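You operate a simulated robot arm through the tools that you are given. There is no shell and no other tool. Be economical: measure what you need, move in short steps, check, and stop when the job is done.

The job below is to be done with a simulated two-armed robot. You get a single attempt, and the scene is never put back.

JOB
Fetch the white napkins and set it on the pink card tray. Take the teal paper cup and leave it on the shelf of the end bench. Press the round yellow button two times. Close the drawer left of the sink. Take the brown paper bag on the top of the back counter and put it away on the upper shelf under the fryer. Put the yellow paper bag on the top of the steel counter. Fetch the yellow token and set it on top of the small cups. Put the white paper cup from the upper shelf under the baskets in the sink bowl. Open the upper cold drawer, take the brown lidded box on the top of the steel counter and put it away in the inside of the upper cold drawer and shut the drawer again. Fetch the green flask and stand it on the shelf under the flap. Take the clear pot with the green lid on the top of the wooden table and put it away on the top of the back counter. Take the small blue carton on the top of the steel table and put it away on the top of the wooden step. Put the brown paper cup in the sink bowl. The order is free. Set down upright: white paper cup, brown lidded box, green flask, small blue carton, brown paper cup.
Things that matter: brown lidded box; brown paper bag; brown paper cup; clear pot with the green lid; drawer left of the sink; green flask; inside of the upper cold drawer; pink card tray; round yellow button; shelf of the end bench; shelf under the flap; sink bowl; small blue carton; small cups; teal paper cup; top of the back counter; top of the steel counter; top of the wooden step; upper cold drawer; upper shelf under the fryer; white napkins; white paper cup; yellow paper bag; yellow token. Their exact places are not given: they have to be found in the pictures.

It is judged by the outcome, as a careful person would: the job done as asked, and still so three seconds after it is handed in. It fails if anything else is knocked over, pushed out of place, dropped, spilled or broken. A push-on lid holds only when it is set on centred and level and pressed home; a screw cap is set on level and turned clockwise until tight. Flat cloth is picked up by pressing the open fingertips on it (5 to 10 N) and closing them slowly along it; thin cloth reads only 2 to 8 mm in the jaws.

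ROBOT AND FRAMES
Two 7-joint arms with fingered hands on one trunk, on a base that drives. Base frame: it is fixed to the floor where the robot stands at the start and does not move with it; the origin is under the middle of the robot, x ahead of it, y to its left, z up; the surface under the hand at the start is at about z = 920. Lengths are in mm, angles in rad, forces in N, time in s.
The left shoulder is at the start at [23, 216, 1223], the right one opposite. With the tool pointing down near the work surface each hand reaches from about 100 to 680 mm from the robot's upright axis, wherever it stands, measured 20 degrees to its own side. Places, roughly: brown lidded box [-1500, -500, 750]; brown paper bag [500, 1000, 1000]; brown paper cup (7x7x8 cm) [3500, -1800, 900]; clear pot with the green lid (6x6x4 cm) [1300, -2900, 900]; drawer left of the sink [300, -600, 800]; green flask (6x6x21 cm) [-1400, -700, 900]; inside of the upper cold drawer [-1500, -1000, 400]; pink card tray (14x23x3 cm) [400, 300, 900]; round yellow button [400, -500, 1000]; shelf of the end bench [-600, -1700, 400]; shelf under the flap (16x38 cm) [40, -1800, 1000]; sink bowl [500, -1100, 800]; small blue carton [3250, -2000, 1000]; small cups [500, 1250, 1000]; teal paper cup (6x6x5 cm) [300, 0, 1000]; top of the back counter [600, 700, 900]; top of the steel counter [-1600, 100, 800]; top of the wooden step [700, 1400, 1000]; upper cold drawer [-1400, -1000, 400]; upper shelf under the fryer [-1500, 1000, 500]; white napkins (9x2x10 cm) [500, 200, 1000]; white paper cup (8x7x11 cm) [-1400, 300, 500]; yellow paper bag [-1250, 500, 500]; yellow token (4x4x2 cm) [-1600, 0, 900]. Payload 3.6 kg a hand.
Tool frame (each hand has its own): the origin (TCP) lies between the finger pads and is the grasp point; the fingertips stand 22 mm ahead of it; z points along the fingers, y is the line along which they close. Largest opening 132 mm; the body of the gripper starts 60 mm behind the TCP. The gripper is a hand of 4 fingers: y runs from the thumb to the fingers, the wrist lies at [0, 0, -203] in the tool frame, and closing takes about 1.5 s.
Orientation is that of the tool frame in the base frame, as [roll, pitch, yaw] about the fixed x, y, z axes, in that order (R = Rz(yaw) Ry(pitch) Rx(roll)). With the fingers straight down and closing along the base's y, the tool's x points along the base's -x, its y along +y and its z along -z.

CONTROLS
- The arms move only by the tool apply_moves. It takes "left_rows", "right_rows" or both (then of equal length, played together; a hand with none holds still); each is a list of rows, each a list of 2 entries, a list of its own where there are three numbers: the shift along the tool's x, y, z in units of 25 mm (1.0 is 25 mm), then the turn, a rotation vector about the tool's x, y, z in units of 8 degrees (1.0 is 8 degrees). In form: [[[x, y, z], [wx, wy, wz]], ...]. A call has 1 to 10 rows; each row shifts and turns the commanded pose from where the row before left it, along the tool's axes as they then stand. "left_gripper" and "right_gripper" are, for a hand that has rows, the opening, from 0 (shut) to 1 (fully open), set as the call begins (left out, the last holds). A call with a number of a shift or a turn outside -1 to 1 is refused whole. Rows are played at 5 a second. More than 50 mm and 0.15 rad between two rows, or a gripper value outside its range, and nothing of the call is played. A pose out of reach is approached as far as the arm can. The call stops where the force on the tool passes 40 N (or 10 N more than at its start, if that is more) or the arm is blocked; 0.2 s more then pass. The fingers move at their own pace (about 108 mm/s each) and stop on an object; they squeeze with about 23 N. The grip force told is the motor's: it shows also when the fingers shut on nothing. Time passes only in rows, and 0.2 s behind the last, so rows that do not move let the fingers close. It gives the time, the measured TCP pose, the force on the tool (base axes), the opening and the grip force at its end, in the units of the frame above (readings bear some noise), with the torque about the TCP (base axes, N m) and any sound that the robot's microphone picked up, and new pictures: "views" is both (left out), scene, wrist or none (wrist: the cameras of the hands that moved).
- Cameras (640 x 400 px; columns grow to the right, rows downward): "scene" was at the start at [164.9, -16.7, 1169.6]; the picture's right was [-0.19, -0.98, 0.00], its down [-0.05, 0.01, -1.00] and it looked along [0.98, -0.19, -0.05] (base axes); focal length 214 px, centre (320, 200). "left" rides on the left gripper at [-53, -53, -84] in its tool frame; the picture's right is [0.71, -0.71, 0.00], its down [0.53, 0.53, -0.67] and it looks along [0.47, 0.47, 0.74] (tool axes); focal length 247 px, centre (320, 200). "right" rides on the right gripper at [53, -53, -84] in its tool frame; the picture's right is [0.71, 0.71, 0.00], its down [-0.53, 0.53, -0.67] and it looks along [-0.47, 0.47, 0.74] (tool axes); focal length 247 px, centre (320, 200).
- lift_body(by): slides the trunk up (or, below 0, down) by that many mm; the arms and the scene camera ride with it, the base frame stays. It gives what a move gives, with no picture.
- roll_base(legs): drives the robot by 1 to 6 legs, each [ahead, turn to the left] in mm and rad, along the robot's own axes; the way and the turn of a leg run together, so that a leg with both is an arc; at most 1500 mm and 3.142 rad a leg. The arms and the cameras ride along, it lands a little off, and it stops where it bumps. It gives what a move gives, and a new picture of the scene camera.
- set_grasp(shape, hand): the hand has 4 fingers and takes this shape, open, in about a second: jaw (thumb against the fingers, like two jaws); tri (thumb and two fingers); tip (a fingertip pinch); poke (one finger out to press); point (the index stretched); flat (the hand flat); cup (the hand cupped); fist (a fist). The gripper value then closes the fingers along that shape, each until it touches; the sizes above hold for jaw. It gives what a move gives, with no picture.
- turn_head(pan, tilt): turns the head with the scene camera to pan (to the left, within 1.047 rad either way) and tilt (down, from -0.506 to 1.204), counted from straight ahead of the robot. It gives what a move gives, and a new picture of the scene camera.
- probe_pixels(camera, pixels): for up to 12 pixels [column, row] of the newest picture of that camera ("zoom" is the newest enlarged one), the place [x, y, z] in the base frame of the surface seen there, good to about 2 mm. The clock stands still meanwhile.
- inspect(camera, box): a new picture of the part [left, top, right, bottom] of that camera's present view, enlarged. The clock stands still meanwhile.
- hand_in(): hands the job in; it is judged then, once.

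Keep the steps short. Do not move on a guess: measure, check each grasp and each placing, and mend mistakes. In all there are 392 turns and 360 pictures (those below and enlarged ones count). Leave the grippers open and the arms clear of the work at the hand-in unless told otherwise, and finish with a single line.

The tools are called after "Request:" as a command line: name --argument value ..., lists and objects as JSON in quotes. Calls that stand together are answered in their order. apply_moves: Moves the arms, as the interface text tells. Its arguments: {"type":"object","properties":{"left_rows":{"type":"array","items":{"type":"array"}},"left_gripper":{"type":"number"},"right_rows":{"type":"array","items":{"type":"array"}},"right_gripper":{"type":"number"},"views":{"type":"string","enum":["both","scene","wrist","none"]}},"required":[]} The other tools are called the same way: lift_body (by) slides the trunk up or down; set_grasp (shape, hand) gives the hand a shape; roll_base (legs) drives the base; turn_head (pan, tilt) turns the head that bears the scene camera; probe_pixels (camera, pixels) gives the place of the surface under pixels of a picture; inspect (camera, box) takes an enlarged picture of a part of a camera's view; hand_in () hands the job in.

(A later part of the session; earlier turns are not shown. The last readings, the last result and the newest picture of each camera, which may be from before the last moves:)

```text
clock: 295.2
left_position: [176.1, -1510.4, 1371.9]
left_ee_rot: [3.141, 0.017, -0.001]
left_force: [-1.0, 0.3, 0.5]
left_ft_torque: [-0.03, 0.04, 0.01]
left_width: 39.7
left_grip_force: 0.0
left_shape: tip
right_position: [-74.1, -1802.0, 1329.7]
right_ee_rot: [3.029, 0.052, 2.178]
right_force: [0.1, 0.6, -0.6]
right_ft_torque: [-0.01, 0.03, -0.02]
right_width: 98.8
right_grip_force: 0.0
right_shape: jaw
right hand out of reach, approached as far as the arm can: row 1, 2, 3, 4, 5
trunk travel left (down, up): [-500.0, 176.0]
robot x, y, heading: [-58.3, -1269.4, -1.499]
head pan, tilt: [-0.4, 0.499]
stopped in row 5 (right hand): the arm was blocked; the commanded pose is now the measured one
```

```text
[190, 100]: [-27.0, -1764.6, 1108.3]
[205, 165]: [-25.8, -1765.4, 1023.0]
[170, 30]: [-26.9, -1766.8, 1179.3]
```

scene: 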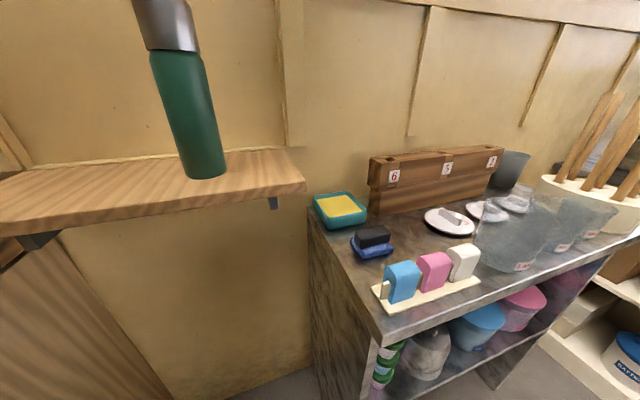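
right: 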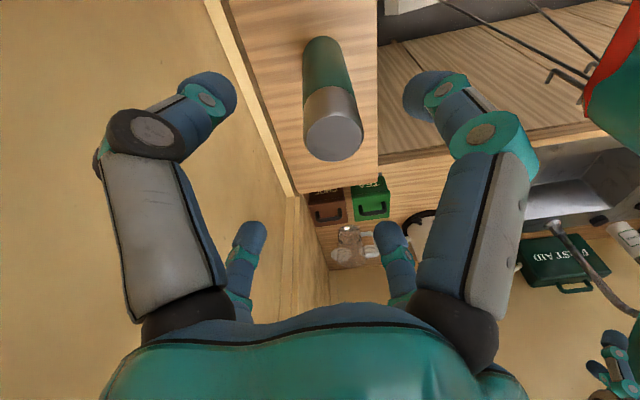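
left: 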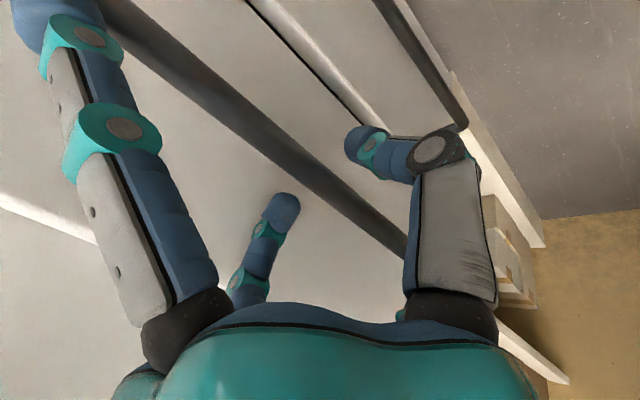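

Request:
roll_base --legs '[[-250, 0]]'

Request:
apply_moves --right_rows '[[[0, 0, -0.5], [0, 0, 0]], [[0.6, 0.2, 0], [0, 0, 0]], [[0.6, 0.2, 0], [0, 0, 0]], [[0.6, 0.2, 0], [0, 0, 0]], [[0.6, 0.2, 0], [0, 0, 0]]]' --views "scene"

```text
clock: 297.0
left_position: [161.3, -1259.3, 1371.6]
left_ee_rot: [-3.14, 0.018, 0.01]
left_force: [0.7, -1.5, -0.3]
left_ft_torque: [0.03, 0.02, 0.03]
left_width: 39.6
left_grip_force: 0.1
left_shape: tip
right_position: [-85.8, -1553.1, 1337.5]
right_ee_rot: [3.023, 0.066, 2.188]
right_force: [-0.8, 1.4, 1.3]
right_ft_torque: [-0.06, -0.05, 0.01]
right_width: 98.8
right_grip_force: 0.0
right_shape: jaw
trunk travel left (down, up): [-500.0, 176.0]
robot x, y, heading: [-77.5, -1019.6, -1.489]
head pan, tilt: [-0.4, 0.499]
```

scene: 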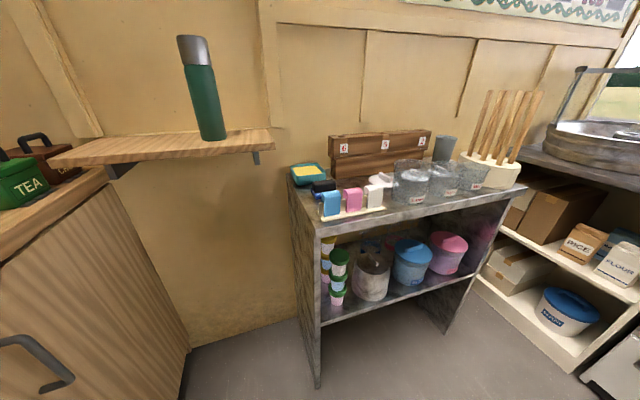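

```text
clock: 298.2
left_position: [161.0, -1259.8, 1372.5]
left_ee_rot: [-3.14, 0.016, 0.009]
left_force: [0.7, 0.0, -0.6]
left_ft_torque: [0.0, -0.03, -0.03]
left_width: 39.5
left_grip_force: 0.1
left_shape: tip
right_position: [-89.7, -1549.6, 1348.7]
right_ee_rot: [3.025, 0.066, 2.188]
right_force: [-0.9, 0.6, -0.6]
right_ft_torque: [0.0, 0.02, -0.02]
right_width: 98.8
right_grip_force: 0.0
right_shape: jaw
right hand out of reach, approached as far as the arm can: row 1, 2, 3, 4, 5
trunk travel left (down, up): [-500.0, 176.0]
robot x, y, heading: [-78.2, -1014.8, -1.485]
head pan, tilt: [-0.4, 0.499]
```

scene: 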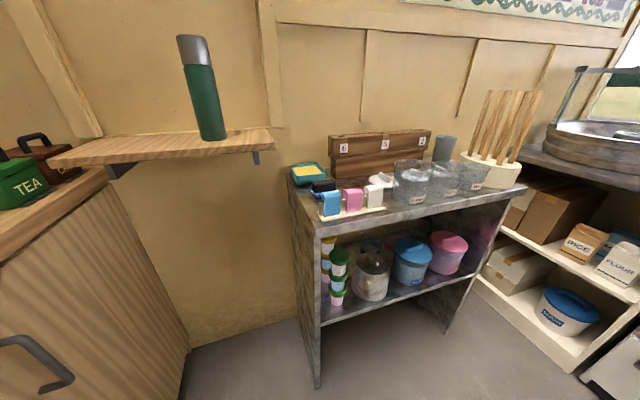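

Request:
apply_moves --right_rows '[[[0.58, -0.81, 1], [0.4, 0.2, 0]], [[0.58, -0.81, 1], [0.4, 0.2, 0]], [[0.58, -0.81, 1], [0, 0, 0]], [[0.58, -0.81, 1], [0, 0, 0]], [[0.58, -0.81, 1], [0, 0, 0]], [[0.58, -0.81, 1], [0, 0, 0]]]' --views "none"

```text
clock: 299.6
left_position: [160.2, -1260.9, 1372.8]
left_ee_rot: [-3.137, 0.016, 0.009]
left_force: [-1.0, 0.4, -0.5]
left_ft_torque: [0.01, -0.04, 0.0]
left_width: 39.6
left_grip_force: 0.0
left_shape: tip
right_position: [-225.1, -1640.8, 1237.1]
right_ee_rot: [3.132, 0.007, 2.19]
right_force: [-0.3, -0.3, 0.1]
right_ft_torque: [0.0, -0.05, 0.01]
right_width: 99.0
right_grip_force: 0.0
right_shape: jaw
right hand out of reach, approached as far as the arm can: row 1, 2, 3, 4, 5, 6
trunk travel left (down, up): [-500.0, 176.0]
robot x, y, heading: [-79.9, -1016.7, -1.49]
head pan, tilt: [-0.4, 0.499]
```

Request:
roll_base --legs '[[-300, 0], [0, -0.7], [0, -0.7]]'

Request:
roll_base --legs '[[0, -0.5], [0, -0.3]]'

```text
clock: 304.8
left_position: [-205.0, -1041.5, 1373.6]
left_ee_rot: [-3.138, 0.015, -1.073]
left_force: [-1.4, -0.1, 0.3]
left_ft_torque: [-0.01, 0.02, -0.02]
left_width: 39.5
left_grip_force: 0.1
left_shape: tip
right_position: [-717.9, -877.3, 1237.6]
right_ee_rot: [3.13, 0.015, 1.103]
right_force: [0.7, -0.3, 0.6]
right_ft_torque: [-0.04, -0.01, -0.03]
right_width: 98.9
right_grip_force: 0.1
right_shape: jaw
trunk travel left (down, up): [-500.0, 176.0]
robot x, y, heading: [-80.6, -760.6, -2.602]
head pan, tilt: [-0.4, 0.499]
stopped in leg 3: the robot was blocked; the commanded pose is now the measured one
```

scene: 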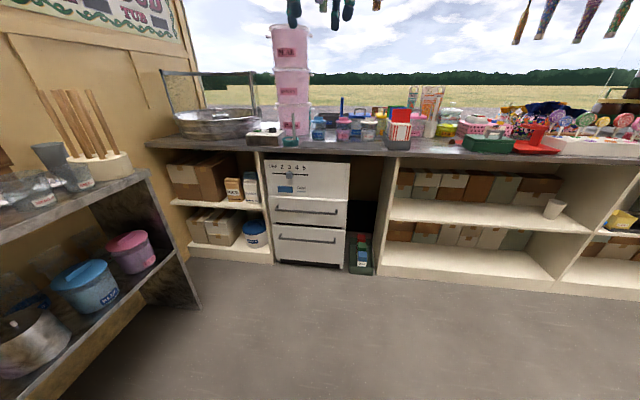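

```text
clock: 305.9
left_position: [-237.4, -1026.0, 1373.5]
left_ee_rot: [-3.137, 0.019, -1.201]
left_force: [-0.1, 0.3, 0.6]
left_ft_torque: [0.03, -0.02, -0.01]
left_width: 39.7
left_grip_force: 0.0
left_shape: tip
right_position: [-725.6, -797.6, 1239.2]
right_ee_rot: [3.133, 0.018, 0.975]
right_force: [-0.4, -0.2, 0.7]
right_ft_torque: [-0.02, 0.01, -0.03]
right_width: 99.0
right_grip_force: 0.1
right_shape: jaw
trunk travel left (down, up): [-500.0, 176.0]
robot x, y, heading: [-73.7, -763.5, -2.729]
head pan, tilt: [-0.4, 0.499]
stopped in leg 1: the robot was blocked; the commanded pose is now the measured one
```

scene: 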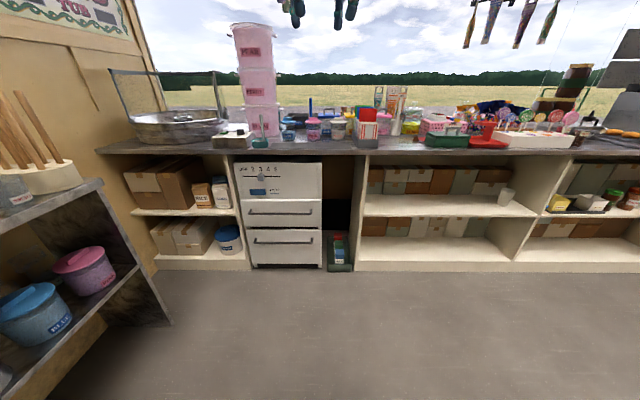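

Request:
roll_base --legs '[[250, 0], [0, -0.8], [0, -0.8]]'

Request:
roll_base --legs '[[0, -0.02], [500, 0], [500, 0]]'

```text
clock: 311.3
left_position: [-600.1, -776.6, 1375.1]
left_ee_rot: [-3.138, 0.015, -2.49]
left_force: [-0.3, 0.8, -0.5]
left_ft_torque: [0.0, 0.02, -0.01]
left_width: 39.5
left_grip_force: 0.1
left_shape: tip
right_position: [-488.4, -236.9, 1246.4]
right_ee_rot: [3.101, 0.079, -0.448]
right_force: [0.1, -0.1, -0.9]
right_ft_torque: [-0.03, 0.0, -0.01]
right_width: 99.0
right_grip_force: 0.0
right_shape: jaw
trunk travel left (down, up): [-500.0, 176.0]
robot x, y, heading: [-345.0, -902.9, 2.226]
head pan, tilt: [-0.4, 0.499]
stopped in leg 3: the robot was blocked; the commanded pose is now the measured one
```

scene: 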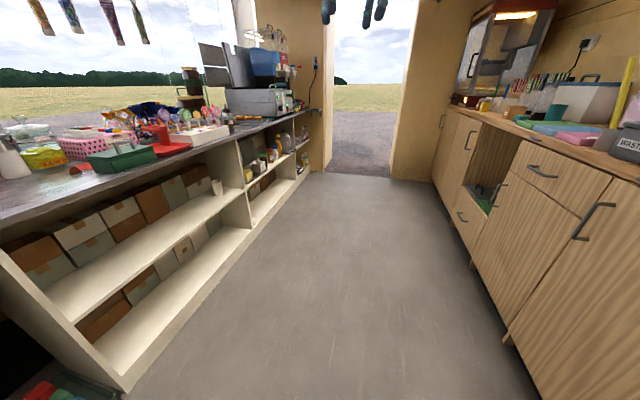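

```text
clock: 317.1
left_position: [-1191.2, 35.5, 1374.6]
left_ee_rot: [-3.139, 0.019, -2.514]
left_force: [0.5, 0.2, 0.0]
left_ft_torque: [-0.01, -0.03, 0.01]
left_width: 39.5
left_grip_force: 0.1
left_shape: tip
right_position: [-1066.4, 571.7, 1247.9]
right_ee_rot: [3.103, 0.078, -0.469]
right_force: [1.5, 1.0, 0.1]
right_ft_torque: [0.01, 0.03, 0.0]
right_width: 98.8
right_grip_force: 0.1
right_shape: jaw
trunk travel left (down, up): [-500.0, 176.0]
robot x, y, heading: [-934.1, -93.2, 2.212]
head pan, tilt: [-0.4, 0.499]
```

scene: 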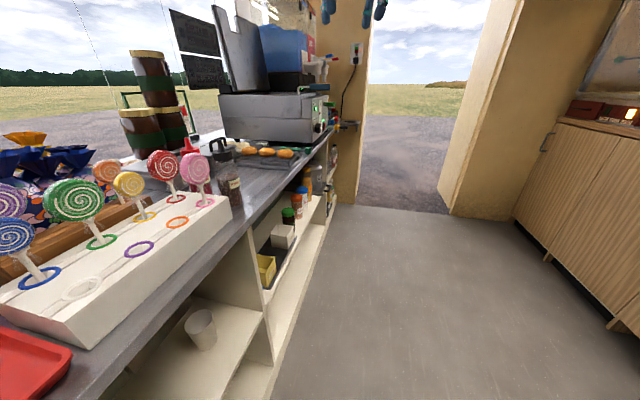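

Request:
probe_pixels --camera "scene" --pixels '[[200, 318], [187, 320], [213, 320], [200, 345], [225, 330], [265, 275], [268, 262], [275, 285], [285, 240], [240, 290], [232, 245]]'

Request:
roll_base --legs '[[-250, 0], [0, 0.45], [0, 0.45]]'

```text
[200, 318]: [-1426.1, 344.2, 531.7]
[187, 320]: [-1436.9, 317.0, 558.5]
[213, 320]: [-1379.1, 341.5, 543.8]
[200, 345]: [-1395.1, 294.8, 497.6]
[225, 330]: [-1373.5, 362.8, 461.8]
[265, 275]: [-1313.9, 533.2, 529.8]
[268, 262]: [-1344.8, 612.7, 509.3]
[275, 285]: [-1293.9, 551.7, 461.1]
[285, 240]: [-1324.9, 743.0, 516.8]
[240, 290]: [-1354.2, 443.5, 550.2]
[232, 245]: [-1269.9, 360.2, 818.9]
```

```text
clock: 322.1
left_position: [-1052.3, -416.3, 1375.7]
left_ee_rot: [-3.138, 0.023, -1.618]
left_force: [-0.1, -0.5, -0.3]
left_ft_torque: [0.06, 0.05, 0.01]
left_width: 39.7
left_grip_force: 0.1
left_shape: tip
right_position: [-1392.4, 18.4, 1250.7]
right_ee_rot: [3.106, 0.076, 0.424]
right_force: [-0.7, 0.0, 1.1]
right_ft_torque: [0.09, 0.01, -0.02]
right_width: 98.9
right_grip_force: 0.1
right_shape: jaw
trunk travel left (down, up): [-500.0, 176.0]
robot x, y, heading: [-791.0, -251.0, 3.087]
head pan, tilt: [-0.4, 0.499]
stopped in leg 3: the robot was blocked; the commanded pose is now the measured one
```

scene: 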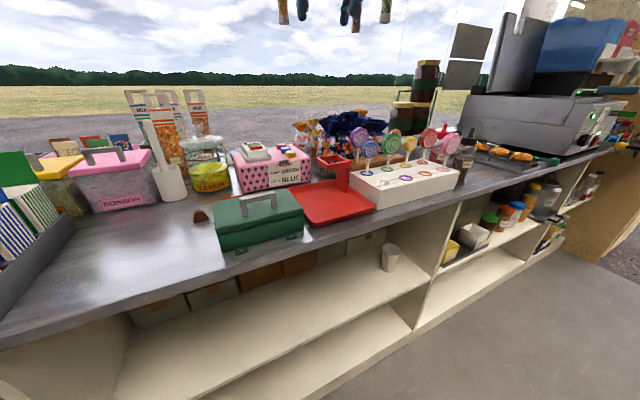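

Request:
apply_moves --right_rows '[[[1, 0.45, 0], [0.05, 0.1, 0]], [[1, 0.45, 0], [0.05, 0.1, 0]], [[1, 0.45, 0], [0.05, 0.1, 0]], [[1, 0.45, 0], [0.05, 0.1, 0]], [[1, 0.45, 0], [0, 0.1, 0]], [[1, 0.45, 0], [0, 0, 0]], [[1, 0.45, 0], [0, 0, 0]], [[1, 0.45, 0], [0, 0, 0]], [[1, 0.45, 0], [0, 0, 0]], [[1, 0.45, 0], [0, 0, 0]]]' --views "none"

Request:
roll_base --legs '[[0, -0.6], [0, -0.6]]'

Request:
roll_base --legs '[[370, 0], [0, 0.6], [0, 0.55]]'

```text
clock: 324.3
left_position: [-1050.6, -410.9, 1376.7]
left_ee_rot: [-3.14, 0.015, -1.621]
left_force: [0.0, -0.8, 0.7]
left_ft_torque: [0.02, 0.02, -0.03]
left_width: 39.8
left_grip_force: 0.2
left_shape: tip
right_position: [-1117.3, 23.8, 1247.2]
right_ee_rot: [3.132, 0.008, 0.422]
right_force: [-0.4, -0.8, 0.4]
right_ft_torque: [0.01, 0.0, 0.0]
right_width: 98.9
right_grip_force: 0.0
right_shape: jaw
trunk travel left (down, up): [-500.0, 176.0]
robot x, y, heading: [-792.9, -248.4, 3.084]
head pan, tilt: [-0.4, 0.499]
```

```text
clock: 327.6
left_position: [-1064.7, -109.5, 1377.1]
left_ee_rot: [-3.139, 0.013, -2.637]
left_force: [0.6, 0.2, -0.5]
left_ft_torque: [-0.04, 0.04, 0.0]
left_width: 39.9
left_grip_force: 0.1
left_shape: tip
right_position: [-730.0, 176.2, 1247.0]
right_ee_rot: [3.13, 0.01, -0.597]
right_force: [0.7, 0.2, 0.3]
right_ft_torque: [0.0, 0.06, 0.02]
right_width: 99.0
right_grip_force: 0.0
right_shape: jaw
trunk travel left (down, up): [-500.0, 176.0]
robot x, y, heading: [-830.1, -270.1, 2.046]
head pan, tilt: [-0.4, 0.499]
stopped in leg 2: the robot was blocked; the commanded pose is now the measured one
```

scene: 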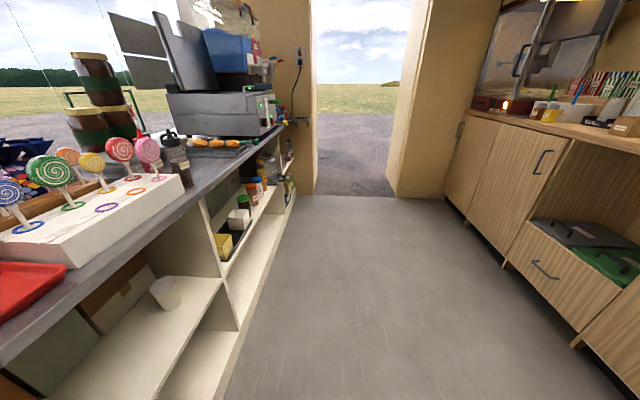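

```text
clock: 330.4
left_position: [-1234.3, 201.6, 1376.6]
left_ee_rot: [-3.138, 0.018, -2.608]
left_force: [0.8, -0.2, 0.0]
left_ft_torque: [0.0, -0.01, 0.01]
left_width: 39.4
left_grip_force: 0.0
left_shape: tip
right_position: [-906.0, 497.0, 1249.4]
right_ee_rot: [3.134, 0.008, -0.568]
right_force: [0.0, 0.3, 0.1]
right_ft_torque: [0.01, 0.0, 0.03]
right_width: 99.1
right_grip_force: 0.1
right_shape: jaw
trunk travel left (down, up): [-500.0, 176.0]
robot x, y, heading: [-968.7, 59.8, 2.138]
head pan, tilt: [-0.4, 0.499]
stopped in leg 2: the robot was blocked; the commanded pose is now the measured one
```

scene: 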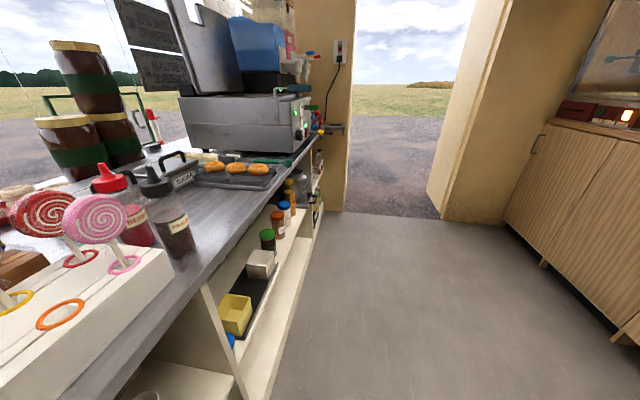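

Request:
roll_base --legs '[[-130, 0], [0, 0.5], [0, 0.5]]'

```text
clock: 334.7
left_position: [-1168.7, -196.2, 1377.7]
left_ee_rot: [-3.136, 0.02, -1.613]
left_force: [-0.1, -0.8, -0.3]
left_ft_torque: [0.07, -0.02, -0.01]
left_width: 39.8
left_grip_force: 0.1
left_shape: tip
right_position: [-1235.5, 239.5, 1250.9]
right_ee_rot: [3.136, 0.008, 0.424]
right_force: [-0.5, 0.6, 0.0]
right_ft_torque: [0.02, 0.03, -0.01]
right_width: 98.9
right_grip_force: 0.0
right_shape: jaw
trunk travel left (down, up): [-500.0, 176.0]
robot x, y, heading: [-902.6, -6.2, -3.136]
head pan, tilt: [-0.4, 0.499]
stopped in leg 3: the robot was blocked; the commanded pose is now the measured one
```

scene: 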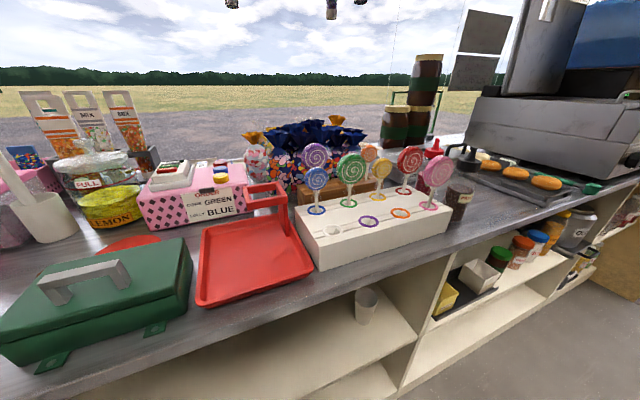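

Request:
inspect --camera "scene" --box '[140, 140, 260, 230]'

Request:
probe_pixels --camera "zoom" --pixels '[[410, 165], [400, 138], [420, 150], [395, 160], [425, 175], [340, 140], [250, 190], [430, 130], [380, 185]]'

Request:
probe_pixels --camera "scene" --pixels '[[366, 292], [355, 300], [377, 300], [364, 318], [390, 325], [330, 330], [445, 295], [440, 312]]'

```text
4.44 times, centred on (200, 185) of scene
```

zoom: 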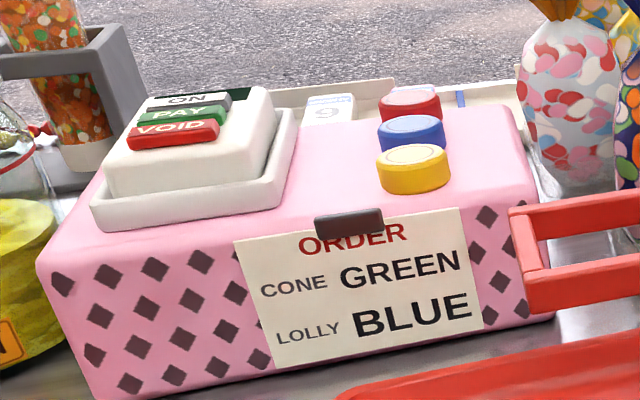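

```text
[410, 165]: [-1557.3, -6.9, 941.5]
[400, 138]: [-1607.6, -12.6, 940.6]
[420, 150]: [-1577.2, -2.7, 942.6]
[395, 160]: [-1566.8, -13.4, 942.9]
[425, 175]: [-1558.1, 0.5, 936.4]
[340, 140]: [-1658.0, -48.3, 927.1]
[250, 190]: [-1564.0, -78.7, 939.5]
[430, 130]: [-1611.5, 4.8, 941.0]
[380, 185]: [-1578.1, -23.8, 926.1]
```

```text
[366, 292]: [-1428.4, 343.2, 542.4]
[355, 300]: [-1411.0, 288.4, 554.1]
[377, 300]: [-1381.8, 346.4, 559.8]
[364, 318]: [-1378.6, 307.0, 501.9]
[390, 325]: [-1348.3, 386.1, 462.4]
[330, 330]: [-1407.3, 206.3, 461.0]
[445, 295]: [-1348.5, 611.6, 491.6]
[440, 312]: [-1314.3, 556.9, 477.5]
```

Request:
roll_base --legs '[[55, 0]]'

Request:
apply_moves --left_rows '[[[-0.5, 1, 0.6], [0, 0, -1]], [[-0.36, 1.0, 0.6], [0, 0, -1]], [[-0.2, 1.0, 0.6], [0, 0, -1]], [[-0.1, 1, 0.6], [0, 0, -1]], [[0, 0.9, 0.6], [0, 0, -1]], [[0, 0, 0], [0, 0, -1]], [[0, 0, 0], [0, 0, -1]], [[0, 0, 0], [0, 0, -1]], [[0, 0, 0], [0, 0, -1]], [[0, 0, 0], [0, 0, -1]]]' --left_gripper 0.45 --views "none"

```text
clock: 335.7
left_position: [-1225.9, -191.9, 1377.3]
left_ee_rot: [-3.135, 0.018, -1.617]
left_force: [0.0, -0.9, 0.2]
left_ft_torque: [-0.02, -0.03, -0.01]
left_width: 39.4
left_grip_force: 0.1
left_shape: tip
right_position: [-1289.9, 244.4, 1248.4]
right_ee_rot: [3.131, 0.007, 0.421]
right_force: [-0.8, 0.7, 0.7]
right_ft_torque: [-0.01, -0.04, 0.02]
right_width: 99.3
right_grip_force: 0.0
right_shape: jaw
trunk travel left (down, up): [-500.0, 176.0]
robot x, y, heading: [-954.0, -5.3, -3.143]
head pan, tilt: [-0.4, 0.499]
```

scene: 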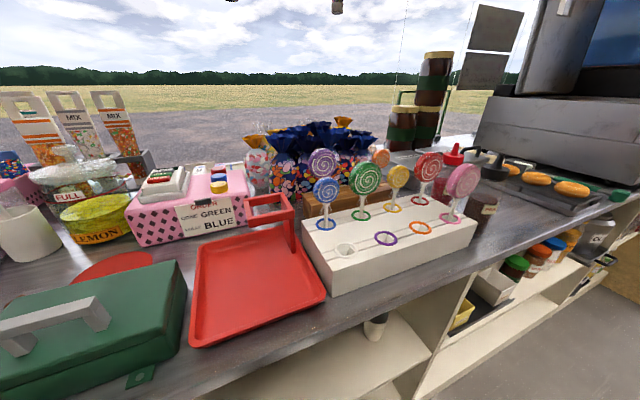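

```text
clock: 337.9
left_position: [-1341.4, -188.7, 1303.2]
left_ee_rot: [-3.124, -0.002, -0.218]
left_force: [-0.2, 0.8, 0.4]
left_ft_torque: [0.0, 0.01, 0.04]
left_width: 59.1
left_grip_force: 0.0
left_shape: tip
right_position: [-1286.8, 244.7, 1249.7]
right_ee_rot: [3.133, 0.011, 0.42]
right_force: [0.7, 0.0, 1.0]
right_ft_torque: [0.0, 0.01, 0.0]
right_width: 98.9
right_grip_force: 0.1
right_shape: jaw
trunk travel left (down, up): [-500.0, 176.0]
robot x, y, heading: [-954.5, -5.9, -3.136]
head pan, tilt: [-0.4, 0.499]
```

Request:
apply_moves --left_rows '[[[0, 0, 0], [0, 0, -0.7]], [[0, 0, 0], [0, 0, -0.6]], [[-1, -0.6, 0.5], [0, 0, 0]], [[-1, -0.8, 0.6], [0, 0, 0]], [[-1, -0.9, 0.7], [0, 0, 0]], [[-1, -1, 0.8], [0, 0, 0]], [[-1, -1, 0.8], [0, 0, 0]], [[-1, -1, 0.8], [0, 0, 0]], [[-1, -1, 0.8], [0, 0, 0]], [[-1, -0.9, 0.8], [0, 0, 0]]]' --views "none"

Request:
apply_moves --left_rows '[[[-1, 0, 0.8], [0, 0, 0]], [[-0.2, 0, 0.8], [0, 0, 0]]]'

```text
clock: 340.1
left_position: [-1525.6, -7.7, 1161.1]
left_ee_rot: [-3.119, -0.002, -0.03]
left_force: [-0.4, 0.5, -0.4]
left_ft_torque: [0.01, 0.0, -0.05]
left_width: 59.0
left_grip_force: 0.0
left_shape: tip
left hand out of reach, approached as far as the arm can: row 10
right_position: [-1289.0, 244.5, 1250.6]
right_ee_rot: [3.133, 0.01, 0.421]
right_force: [-0.2, -0.7, 0.4]
right_ft_torque: [-0.01, -0.01, 0.01]
right_width: 99.1
right_grip_force: 0.1
right_shape: jaw
trunk travel left (down, up): [-500.0, 176.0]
robot x, y, heading: [-958.7, -6.2, -3.142]
head pan, tilt: [-0.4, 0.499]
```

```text
clock: 340.7
left_position: [-1532.8, -9.1, 1115.2]
left_ee_rot: [-3.126, -0.003, -0.041]
left_force: [0.4, -0.4, -0.5]
left_ft_torque: [0.0, 0.0, 0.0]
left_width: 59.1
left_grip_force: 0.0
left_shape: tip
left hand out of reach, approached as far as the arm can: row 1
right_position: [-1286.8, 246.4, 1250.0]
right_ee_rot: [3.131, 0.011, 0.421]
right_force: [-0.1, -0.4, 0.0]
right_ft_torque: [0.04, 0.02, -0.01]
right_width: 98.9
right_grip_force: 0.0
right_shape: jaw
trunk travel left (down, up): [-500.0, 176.0]
robot x, y, heading: [-954.9, -6.2, -3.145]
head pan, tilt: [-0.4, 0.499]
```

scene: 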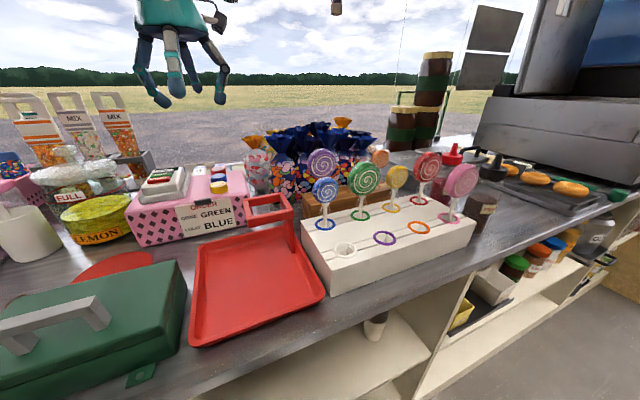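
left: 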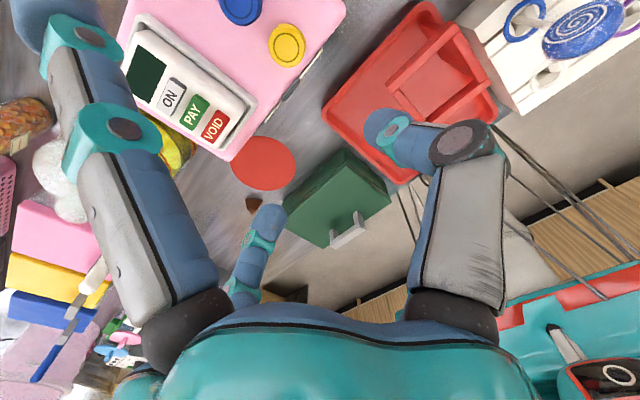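

Request:
apply_moves --left_rows '[[[0.5, 0, -1], [0, 0, 0]], [[0.5, 0, -1], [0, 0, 0]], [[0, 0, -1], [0, 0, 0]]]' --views "none"

Request:
roll_base --legs '[[0, -0.32]]'

```text
clock: 341.7
left_position: [-1524.3, -35.2, 1145.5]
left_ee_rot: [-3.122, -0.089, 0.013]
left_force: [-0.3, 0.3, 0.2]
left_ft_torque: [0.01, -0.01, -0.02]
left_width: 59.0
left_grip_force: 0.1
left_shape: tip
left hand out of reach, approached as far as the arm can: row 1, 2, 3
right_position: [-1288.0, 245.2, 1251.4]
right_ee_rot: [3.132, 0.009, 0.421]
right_force: [-0.2, 0.1, -0.7]
right_ft_torque: [-0.03, 0.0, 0.0]
right_width: 98.9
right_grip_force: 0.1
right_shape: jaw
trunk travel left (down, up): [-500.0, 176.0]
robot x, y, heading: [-960.5, -2.8, -3.144]
head pan, tilt: [-0.4, 0.499]
stopped in row 3 (left hand): the arm was blocked; the commanded pose is now the measured one
```

```text
clock: 342.9
left_position: [-1512.7, 92.7, 1148.4]
left_ee_rot: [-3.123, -0.082, -0.218]
left_force: [-0.2, 0.7, 1.4]
left_ft_torque: [-0.01, 0.0, 0.06]
left_width: 59.4
left_grip_force: 0.1
left_shape: tip
right_position: [-1221.2, 312.3, 1251.1]
right_ee_rot: [3.133, 0.011, 0.188]
right_force: [0.1, -0.1, -0.5]
right_ft_torque: [0.01, 0.02, 0.0]
right_width: 98.9
right_grip_force: 0.0
right_shape: jaw
trunk travel left (down, up): [-500.0, 176.0]
robot x, y, heading: [-960.7, -18.1, 2.908]
head pan, tilt: [-0.4, 0.499]
stopped in leg 1: the robot was blocked; the commanded pose is now the measured one
```

scene: 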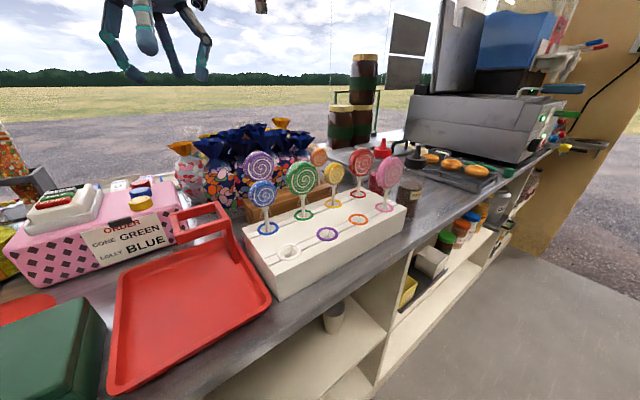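

Request:
apply_moves --left_rows '[[[0, 0, 0], [-0.07, -0.3, -0.78]], [[0, 0, 0], [-0.06, -0.29, -0.78]], [[-0.4, 0.8, 0], [0, 0, 0]], [[-0.4, 0.8, 0.3], [0, 0, 0]], [[-0.5, 0.8, 0.6], [0, 0, 0]], [[-0.5, 0.8, 0.8], [0, 0, 0]], [[-0.5, 0.8, 0.8], [0, 0, 0]]]'

```text
clock: 344.5
left_position: [-1570.5, -9.2, 1084.5]
left_ee_rot: [3.134, -0.004, 0.0]
left_force: [-0.3, 0.2, 0.6]
left_ft_torque: [-0.01, -0.03, -0.05]
left_width: 59.4
left_grip_force: 0.1
left_shape: tip
right_position: [-1222.1, 310.2, 1252.3]
right_ee_rot: [3.133, 0.009, 0.189]
right_force: [0.0, 0.5, -1.1]
right_ft_torque: [0.03, -0.01, 0.0]
right_width: 99.0
right_grip_force: 0.0
right_shape: jaw
trunk travel left (down, up): [-500.0, 176.0]
robot x, y, heading: [-957.4, -18.1, 2.911]
head pan, tilt: [-0.4, 0.499]
```

scene: 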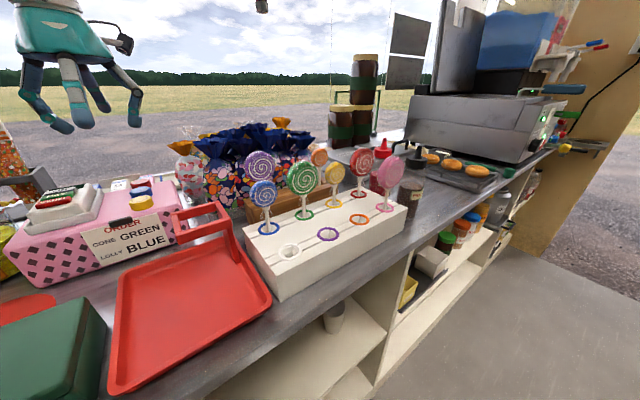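
left: 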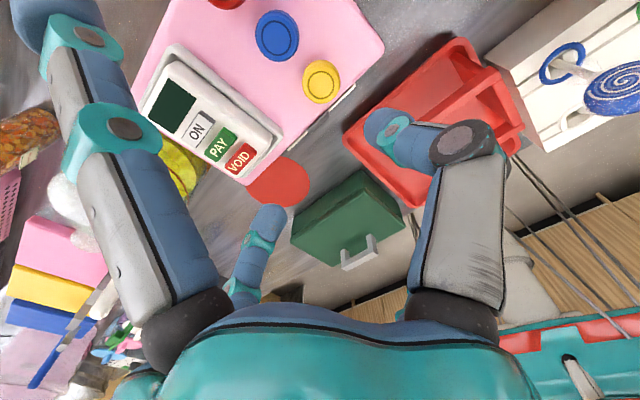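

Request:
probe_pixels --camera "left" --pixels '[[322, 80], [305, 80], [338, 82], [322, 64], [318, 98], [268, 215], [385, 130]]'

```text
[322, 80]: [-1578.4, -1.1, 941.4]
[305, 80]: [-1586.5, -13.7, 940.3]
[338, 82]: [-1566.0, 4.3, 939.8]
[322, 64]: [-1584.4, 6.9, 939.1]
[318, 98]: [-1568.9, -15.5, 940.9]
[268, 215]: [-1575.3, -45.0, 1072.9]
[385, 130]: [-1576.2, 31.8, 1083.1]
```

Request:
apply_moves --left_rows '[[[-0.26, -0.24, 1], [0, 0, 0]], [[0, 0, 1], [0, 0, 0]], [[0, 0, 1], [0, 0, 0]], [[0, 0, 1], [0, 0, 0]], [[0, 0, 0.7], [0, 0, 0]]]'

```text
clock: 345.7
left_position: [-1577.4, -4.2, 967.1]
left_ee_rot: [3.133, -0.003, 0.0]
left_force: [0.2, -0.3, -0.5]
left_ft_torque: [0.03, -0.02, 0.0]
left_width: 59.4
left_grip_force: 0.1
left_shape: tip
right_position: [-1221.6, 311.5, 1251.0]
right_ee_rot: [3.131, 0.01, 0.188]
right_force: [-0.1, 0.7, -0.3]
right_ft_torque: [0.01, -0.01, 0.02]
right_width: 99.0
right_grip_force: 0.1
right_shape: jaw
trunk travel left (down, up): [-500.0, 176.0]
robot x, y, heading: [-960.3, -15.2, 2.909]
head pan, tilt: [-0.4, 0.499]
```

scene: 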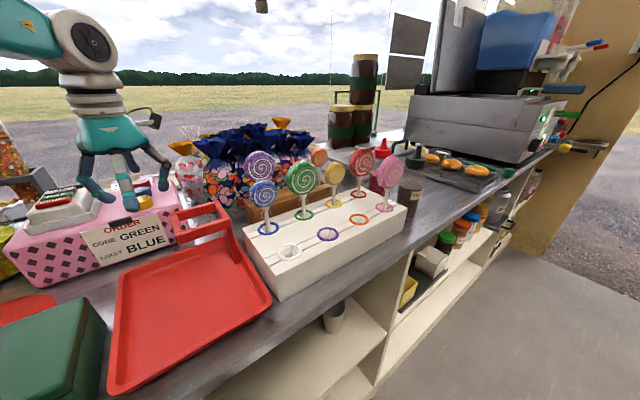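
left: 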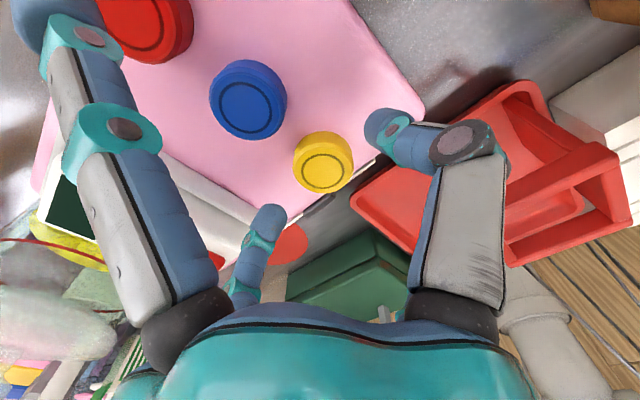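

Request:
apply_moves --left_rows '[[[0, 0, 0.35], [0, 0, 0]], [[0, 0, 0.3], [0, 0, 0]]]' --views "none"

Request:
apply_moves --left_rows '[[[0, 0, 0], [0, 0, 0]], [[0, 0, 0], [0, 0, 0]], [[0, 0, 0], [0, 0, 0]], [[0, 0, 0], [0, 0, 0]], [[0, 0, 0], [0, 0, 0]]]' --left_gripper 0.1 --views "none"

Request:
apply_moves --left_rows '[[[0, 0, -0.6], [0, 0, 0]], [[0, 0, -1], [0, 0, 0]], [[0, 0, -1], [0, 0, 0]], [[0, 0, -1], [0, 0, 0]], [[0, 0, -1], [0, 0, 0]], [[0, 0, -1], [0, 0, 0]], [[0, 0, -1], [0, 0, 0]], [[0, 0, -1], [0, 0, 0]]]'

```text
clock: 346.3
left_position: [-1576.5, -4.1, 950.9]
left_ee_rot: [3.134, -0.003, 0.001]
left_force: [0.4, 0.2, 0.0]
left_ft_torque: [0.01, 0.0, 0.01]
left_width: 59.4
left_grip_force: 0.0
left_shape: tip
right_position: [-1223.1, 311.4, 1250.0]
right_ee_rot: [3.133, 0.009, 0.188]
right_force: [-0.2, 0.4, 0.2]
right_ft_torque: [0.0, -0.02, 0.02]
right_width: 99.2
right_grip_force: 0.1
right_shape: jaw
trunk travel left (down, up): [-500.0, 176.0]
robot x, y, heading: [-956.2, -18.8, 2.915]
head pan, tilt: [-0.4, 0.499]
```

```text
clock: 347.5
left_position: [-1576.5, -4.7, 951.5]
left_ee_rot: [3.135, -0.001, 0.0]
left_force: [0.3, 0.1, 0.5]
left_ft_torque: [-0.01, 0.03, 0.01]
left_width: 27.2
left_grip_force: 22.8
left_shape: tip
right_position: [-1222.9, 311.0, 1251.4]
right_ee_rot: [3.131, 0.01, 0.188]
right_force: [-0.2, -0.2, -0.3]
right_ft_torque: [0.02, -0.01, 0.0]
right_width: 99.1
right_grip_force: 0.1
right_shape: jaw
trunk travel left (down, up): [-500.0, 176.0]
robot x, y, heading: [-960.7, -14.7, 2.91]
head pan, tilt: [-0.4, 0.499]
```

```text
clock: 349.3
left_position: [-1575.1, 0.2, 1141.1]
left_ee_rot: [3.135, -0.002, -0.001]
left_force: [0.0, 0.0, -0.3]
left_ft_torque: [-0.01, 0.01, -0.02]
left_width: 27.3
left_grip_force: 23.6
left_shape: tip
right_position: [-1222.3, 311.9, 1251.9]
right_ee_rot: [3.132, 0.008, 0.189]
right_force: [0.3, 0.4, 0.0]
right_ft_torque: [0.0, -0.01, -0.02]
right_width: 98.9
right_grip_force: 0.0
right_shape: jaw
trunk travel left (down, up): [-500.0, 176.0]
robot x, y, heading: [-958.4, -15.0, 2.909]
head pan, tilt: [-0.4, 0.499]
```

scene: 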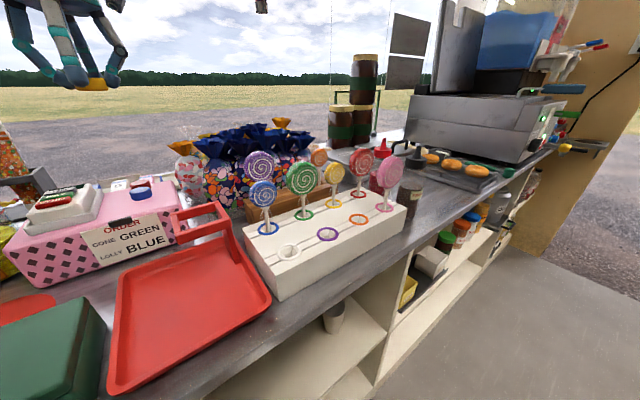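
left: 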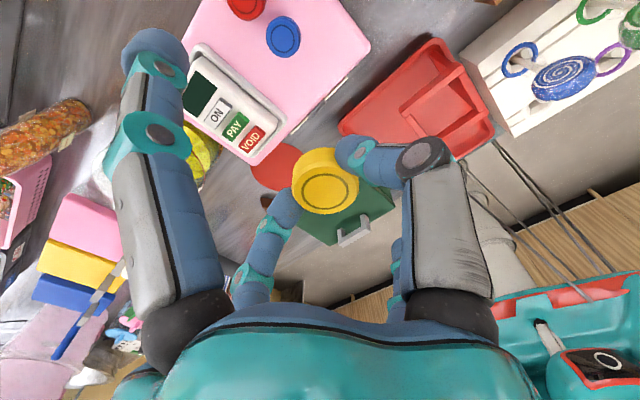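

Request:
apply_moves --left_rows '[[[1, 0.3, -0.8], [0, 0, 0]], [[1, 0.3, -0.8], [0, 0, 0]], [[1, 0.3, -0.8], [0, 0, 0]], [[1, 0.3, -0.8], [0, 0, 0]], [[1, 0.3, -0.8], [0, 0, 0]], [[1, 0.3, -0.6], [0, 0, 0]], [[1, 0.3, -0.6], [0, 0, 0]], [[1, 0.3, 0], [0, 0, 0]], [[1, 0.3, 0], [0, 0, 0]], [[1, 0.3, 0], [0, 0, 0]]]' --right_rows '[[[0.8, 0, 0], [0, 0, 0]], [[0.8, 0, 0], [0, 0, 0]], [[0.5, 0, 0], [0, 0, 0]], [[0, 0, 0.6], [0, 0, 0]], [[0, 0, 0.6], [0, 0, 0]], [[0, 0, 0.6], [0, 0, 0]], [[0, 0, 0.6], [0, 0, 0]], [[0, 0, 0.6], [0, 0, 0]], [[0, 0, 0.6], [0, 0, 0]], [[0, 0, 0.6], [0, 0, 0]]]' --views "none"

Request:
apply_moves --left_rows '[[[1, 0.3, 0], [0, 0, 0]], [[1, 0.3, 0], [0, 0, 0]], [[1, 0.3, 0], [0, 0, 0]], [[1, 0.3, 0], [0, 0, 0]]]' --views "none"

Request:
lift_body --by -400

Request:
turn_head --pan -0.35 --tilt 0.35

```text
clock: 351.5
left_position: [-1326.9, -76.4, 1273.6]
left_ee_rot: [3.136, -0.003, 0.0]
left_force: [0.8, -0.3, -0.6]
left_ft_torque: [-0.01, 0.03, -0.03]
left_width: 27.1
left_grip_force: 23.3
left_shape: tip
right_position: [-1170.4, 318.3, 1146.3]
right_ee_rot: [3.132, 0.009, 0.189]
right_force: [-0.3, -0.1, 0.0]
right_ft_torque: [-0.01, 0.0, 0.0]
right_width: 99.2
right_grip_force: 0.1
right_shape: jaw
trunk travel left (down, up): [-500.0, 176.0]
robot x, y, heading: [-959.9, -19.8, 2.907]
head pan, tilt: [-0.4, 0.499]
```

```text
clock: 352.5
left_position: [-1228.0, -107.1, 1273.4]
left_ee_rot: [3.134, -0.004, 0.001]
left_force: [0.4, 0.1, -0.3]
left_ft_torque: [0.04, 0.02, -0.02]
left_width: 26.9
left_grip_force: 22.9
left_shape: tip
right_position: [-1172.0, 318.9, 1146.1]
right_ee_rot: [3.133, 0.008, 0.187]
right_force: [0.1, -0.3, -0.2]
right_ft_torque: [-0.01, -0.04, 0.0]
right_width: 99.0
right_grip_force: 0.0
right_shape: jaw
trunk travel left (down, up): [-500.0, 176.0]
robot x, y, heading: [-955.6, -19.0, 2.909]
head pan, tilt: [-0.4, 0.499]
```

```text
clock: 355.8
left_position: [-1225.0, -103.5, 900.5]
left_ee_rot: [-3.133, 0.01, 0.002]
left_force: [4.3, 0.4, 32.6]
left_ft_torque: [0.0, 3.29, 0.07]
left_width: 27.1
left_grip_force: 23.0
left_shape: tip
right_position: [-1182.5, 323.8, 733.5]
right_ee_rot: [3.075, -0.116, 0.192]
right_force: [0.4, 0.5, 0.6]
right_ft_torque: [0.02, 0.03, -0.01]
right_width: 99.1
right_grip_force: 0.1
right_shape: jaw
trunk travel left (down, up): [-121.0, 555.0]
robot x, y, heading: [-958.2, -14.0, 2.913]
head pan, tilt: [-0.4, 0.499]
stopped: the force on the tool passed its limit at 54 N (the readings are from after the stop); the commanded pose is now the measured one
```

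```text
clock: 356.5
left_position: [-1225.1, -103.0, 899.0]
left_ee_rot: [-3.136, 0.003, 0.002]
left_force: [-1.8, 2.4, 46.0]
left_ft_torque: [0.03, 2.55, 0.31]
left_width: 26.9
left_grip_force: 23.5
left_shape: tip
right_position: [-1183.3, 324.7, 733.7]
right_ee_rot: [3.075, -0.115, 0.191]
right_force: [0.0, 1.0, -0.8]
right_ft_torque: [0.02, -0.03, -0.03]
right_width: 99.2
right_grip_force: 0.1
right_shape: jaw
trunk travel left (down, up): [-121.0, 555.0]
robot x, y, heading: [-959.3, -14.8, 2.914]
head pan, tilt: [-0.351, 0.351]
```

scene: 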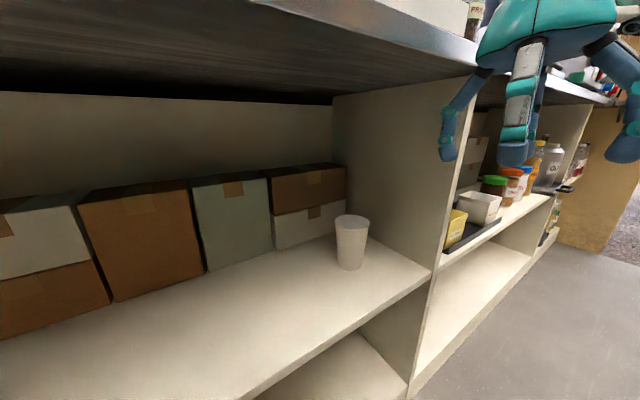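

The left hand's splayed finger rests on something (46 N). Lift it at once and pull it clear.

Request:
apply_moves --left_rows '[[[0, 0, -0.8], [0, 0, 0]], [[0, 0, -0.8], [0, 0, 0]], [[0.5, 0, -0.8], [0, 0, 0]], [[1, 0, -0.8], [0, 0, 0]], [[1, 0, 0], [0, 0, 0]], [[1, 0, 0], [0, 0, 0]], [[1, 0, 0], [0, 0, 0]], [[1, 0, 0], [0, 0, 0]]]' --views "wrist"

```text
clock: 358.3
left_position: [-1091.4, -103.8, 976.6]
left_ee_rot: [-3.138, -0.002, 0.003]
left_force: [-0.3, -0.1, -1.5]
left_ft_torque: [0.01, 0.01, -0.03]
left_width: 26.8
left_grip_force: 23.0
left_shape: tip
right_position: [-1185.9, 323.1, 731.4]
right_ee_rot: [3.072, -0.121, 0.192]
right_force: [0.1, 0.3, 0.0]
right_ft_torque: [0.01, 0.01, -0.02]
right_width: 99.0
right_grip_force: 0.0
right_shape: jaw
trunk travel left (down, up): [-121.0, 555.0]
robot x, y, heading: [-959.7, -11.7, 2.91]
head pan, tilt: [-0.351, 0.351]
```

left: 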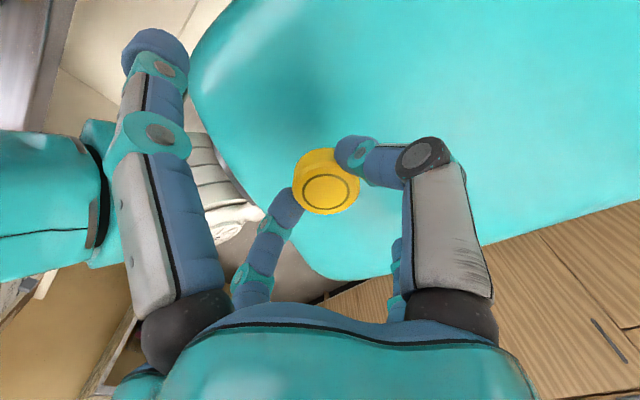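

Request:
probe_pixels --camera "scene" --pixels '[[400, 60], [250, 60], [455, 55], [350, 222], [335, 225], [368, 225], [350, 265], [390, 150], [437, 250]]'

Request:
apply_moves --right_rows '[[[0.6, 0, 0], [0.5, -0.87, 0]], [[0.6, 0, 0.5], [0, 0, 0.94]], [[0, 0, 0.5], [0, 0, 0.94]], [[0, 0, 0.5], [0, 0, 0.94]], [[0, 0, 0.5], [0, 0, 0.94]], [[0, 0, 0.5], [0, 0, 0.94]], [[0, 0, 0.5], [0, 0, 0.94]]]' --right_gripper 0.85 --views "none"

```text
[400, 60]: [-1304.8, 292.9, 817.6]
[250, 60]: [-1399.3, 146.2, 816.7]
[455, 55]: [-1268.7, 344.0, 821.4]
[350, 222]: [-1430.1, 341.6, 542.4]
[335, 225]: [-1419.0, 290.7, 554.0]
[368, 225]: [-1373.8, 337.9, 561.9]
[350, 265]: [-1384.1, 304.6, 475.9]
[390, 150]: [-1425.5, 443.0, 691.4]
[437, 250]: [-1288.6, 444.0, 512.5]
```

```text
clock: 359.9
left_position: [-1090.6, -104.2, 977.4]
left_ee_rot: [-3.139, -0.002, -0.001]
left_force: [-0.3, 0.3, 0.5]
left_ft_torque: [-0.01, 0.0, 0.01]
left_width: 27.0
left_grip_force: 22.6
left_shape: tip
right_position: [-1201.2, 293.4, 681.5]
right_ee_rot: [-3.112, -0.142, -0.542]
right_force: [-0.6, -0.1, 0.0]
right_ft_torque: [0.0, -0.01, -0.01]
right_width: 111.6
right_grip_force: 0.0
right_shape: jaw
right hand out of reach, approached as far as the arm can: row 1, 2, 3, 4, 5, 6, 7
trunk travel left (down, up): [-121.0, 555.0]
robot x, y, heading: [-961.0, -12.4, 2.908]
head pan, tilt: [-0.351, 0.351]
```

Request:
apply_moves --right_rows '[[[-0.88, 0.53, 0.15], [0, 0, 0]], [[-0.88, 0.53, 0.15], [0, 0, 0]], [[-0.88, 0.53, 0.15], [-0.62, -0.62, 0]], [[-0.88, 0.53, 0.15], [-0.62, -0.62, 0]], [[-0.8, 0.6, 0], [-0.62, -0.62, 0]], [[-0.8, 0.6, 0], [-0.62, -0.62, 0]], [[0, 0, 0], [-0.62, -0.62, 0]]]'

```text
clock: 361.1
left_position: [-1089.5, -99.1, 979.8]
left_ee_rot: [3.132, 0.002, 0.003]
left_force: [-0.1, 0.5, 0.1]
left_ft_torque: [-0.02, 0.0, -0.04]
left_width: 26.9
left_grip_force: 23.3
left_shape: tip
right_position: [-1272.2, 271.4, 669.7]
right_ee_rot: [2.936, 0.163, -0.381]
right_force: [63.6, 33.1, 1.9]
right_ft_torque: [-4.67, 9.15, -1.07]
right_width: 112.0
right_grip_force: 0.0
right_shape: jaw
trunk travel left (down, up): [-121.0, 555.0]
robot x, y, heading: [-952.6, -13.9, 2.897]
head pan, tilt: [-0.351, 0.351]
stopped in row 5 (right hand): the force on the tool passed its limit at 112 N (the readings are from after the stop); the commanded pose is now the measured one
```

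scene: 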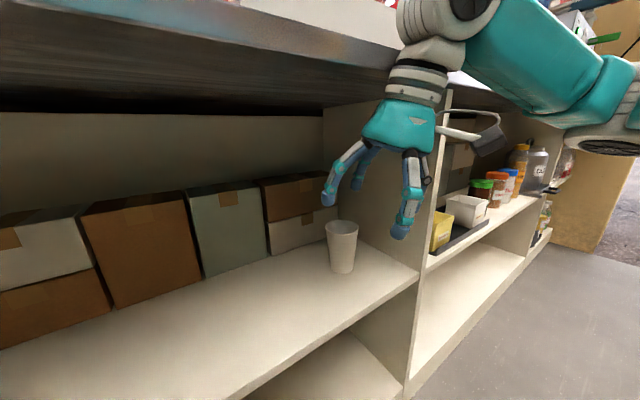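
right: 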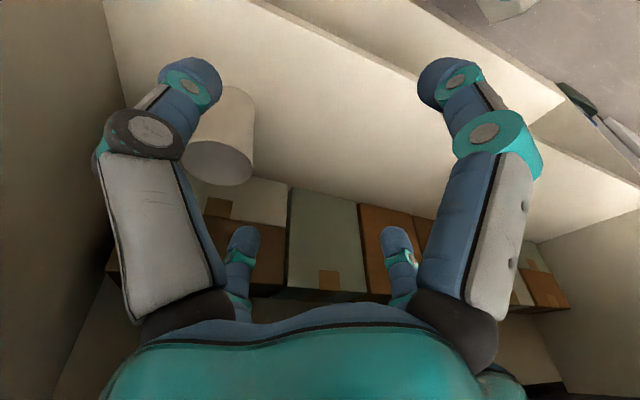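

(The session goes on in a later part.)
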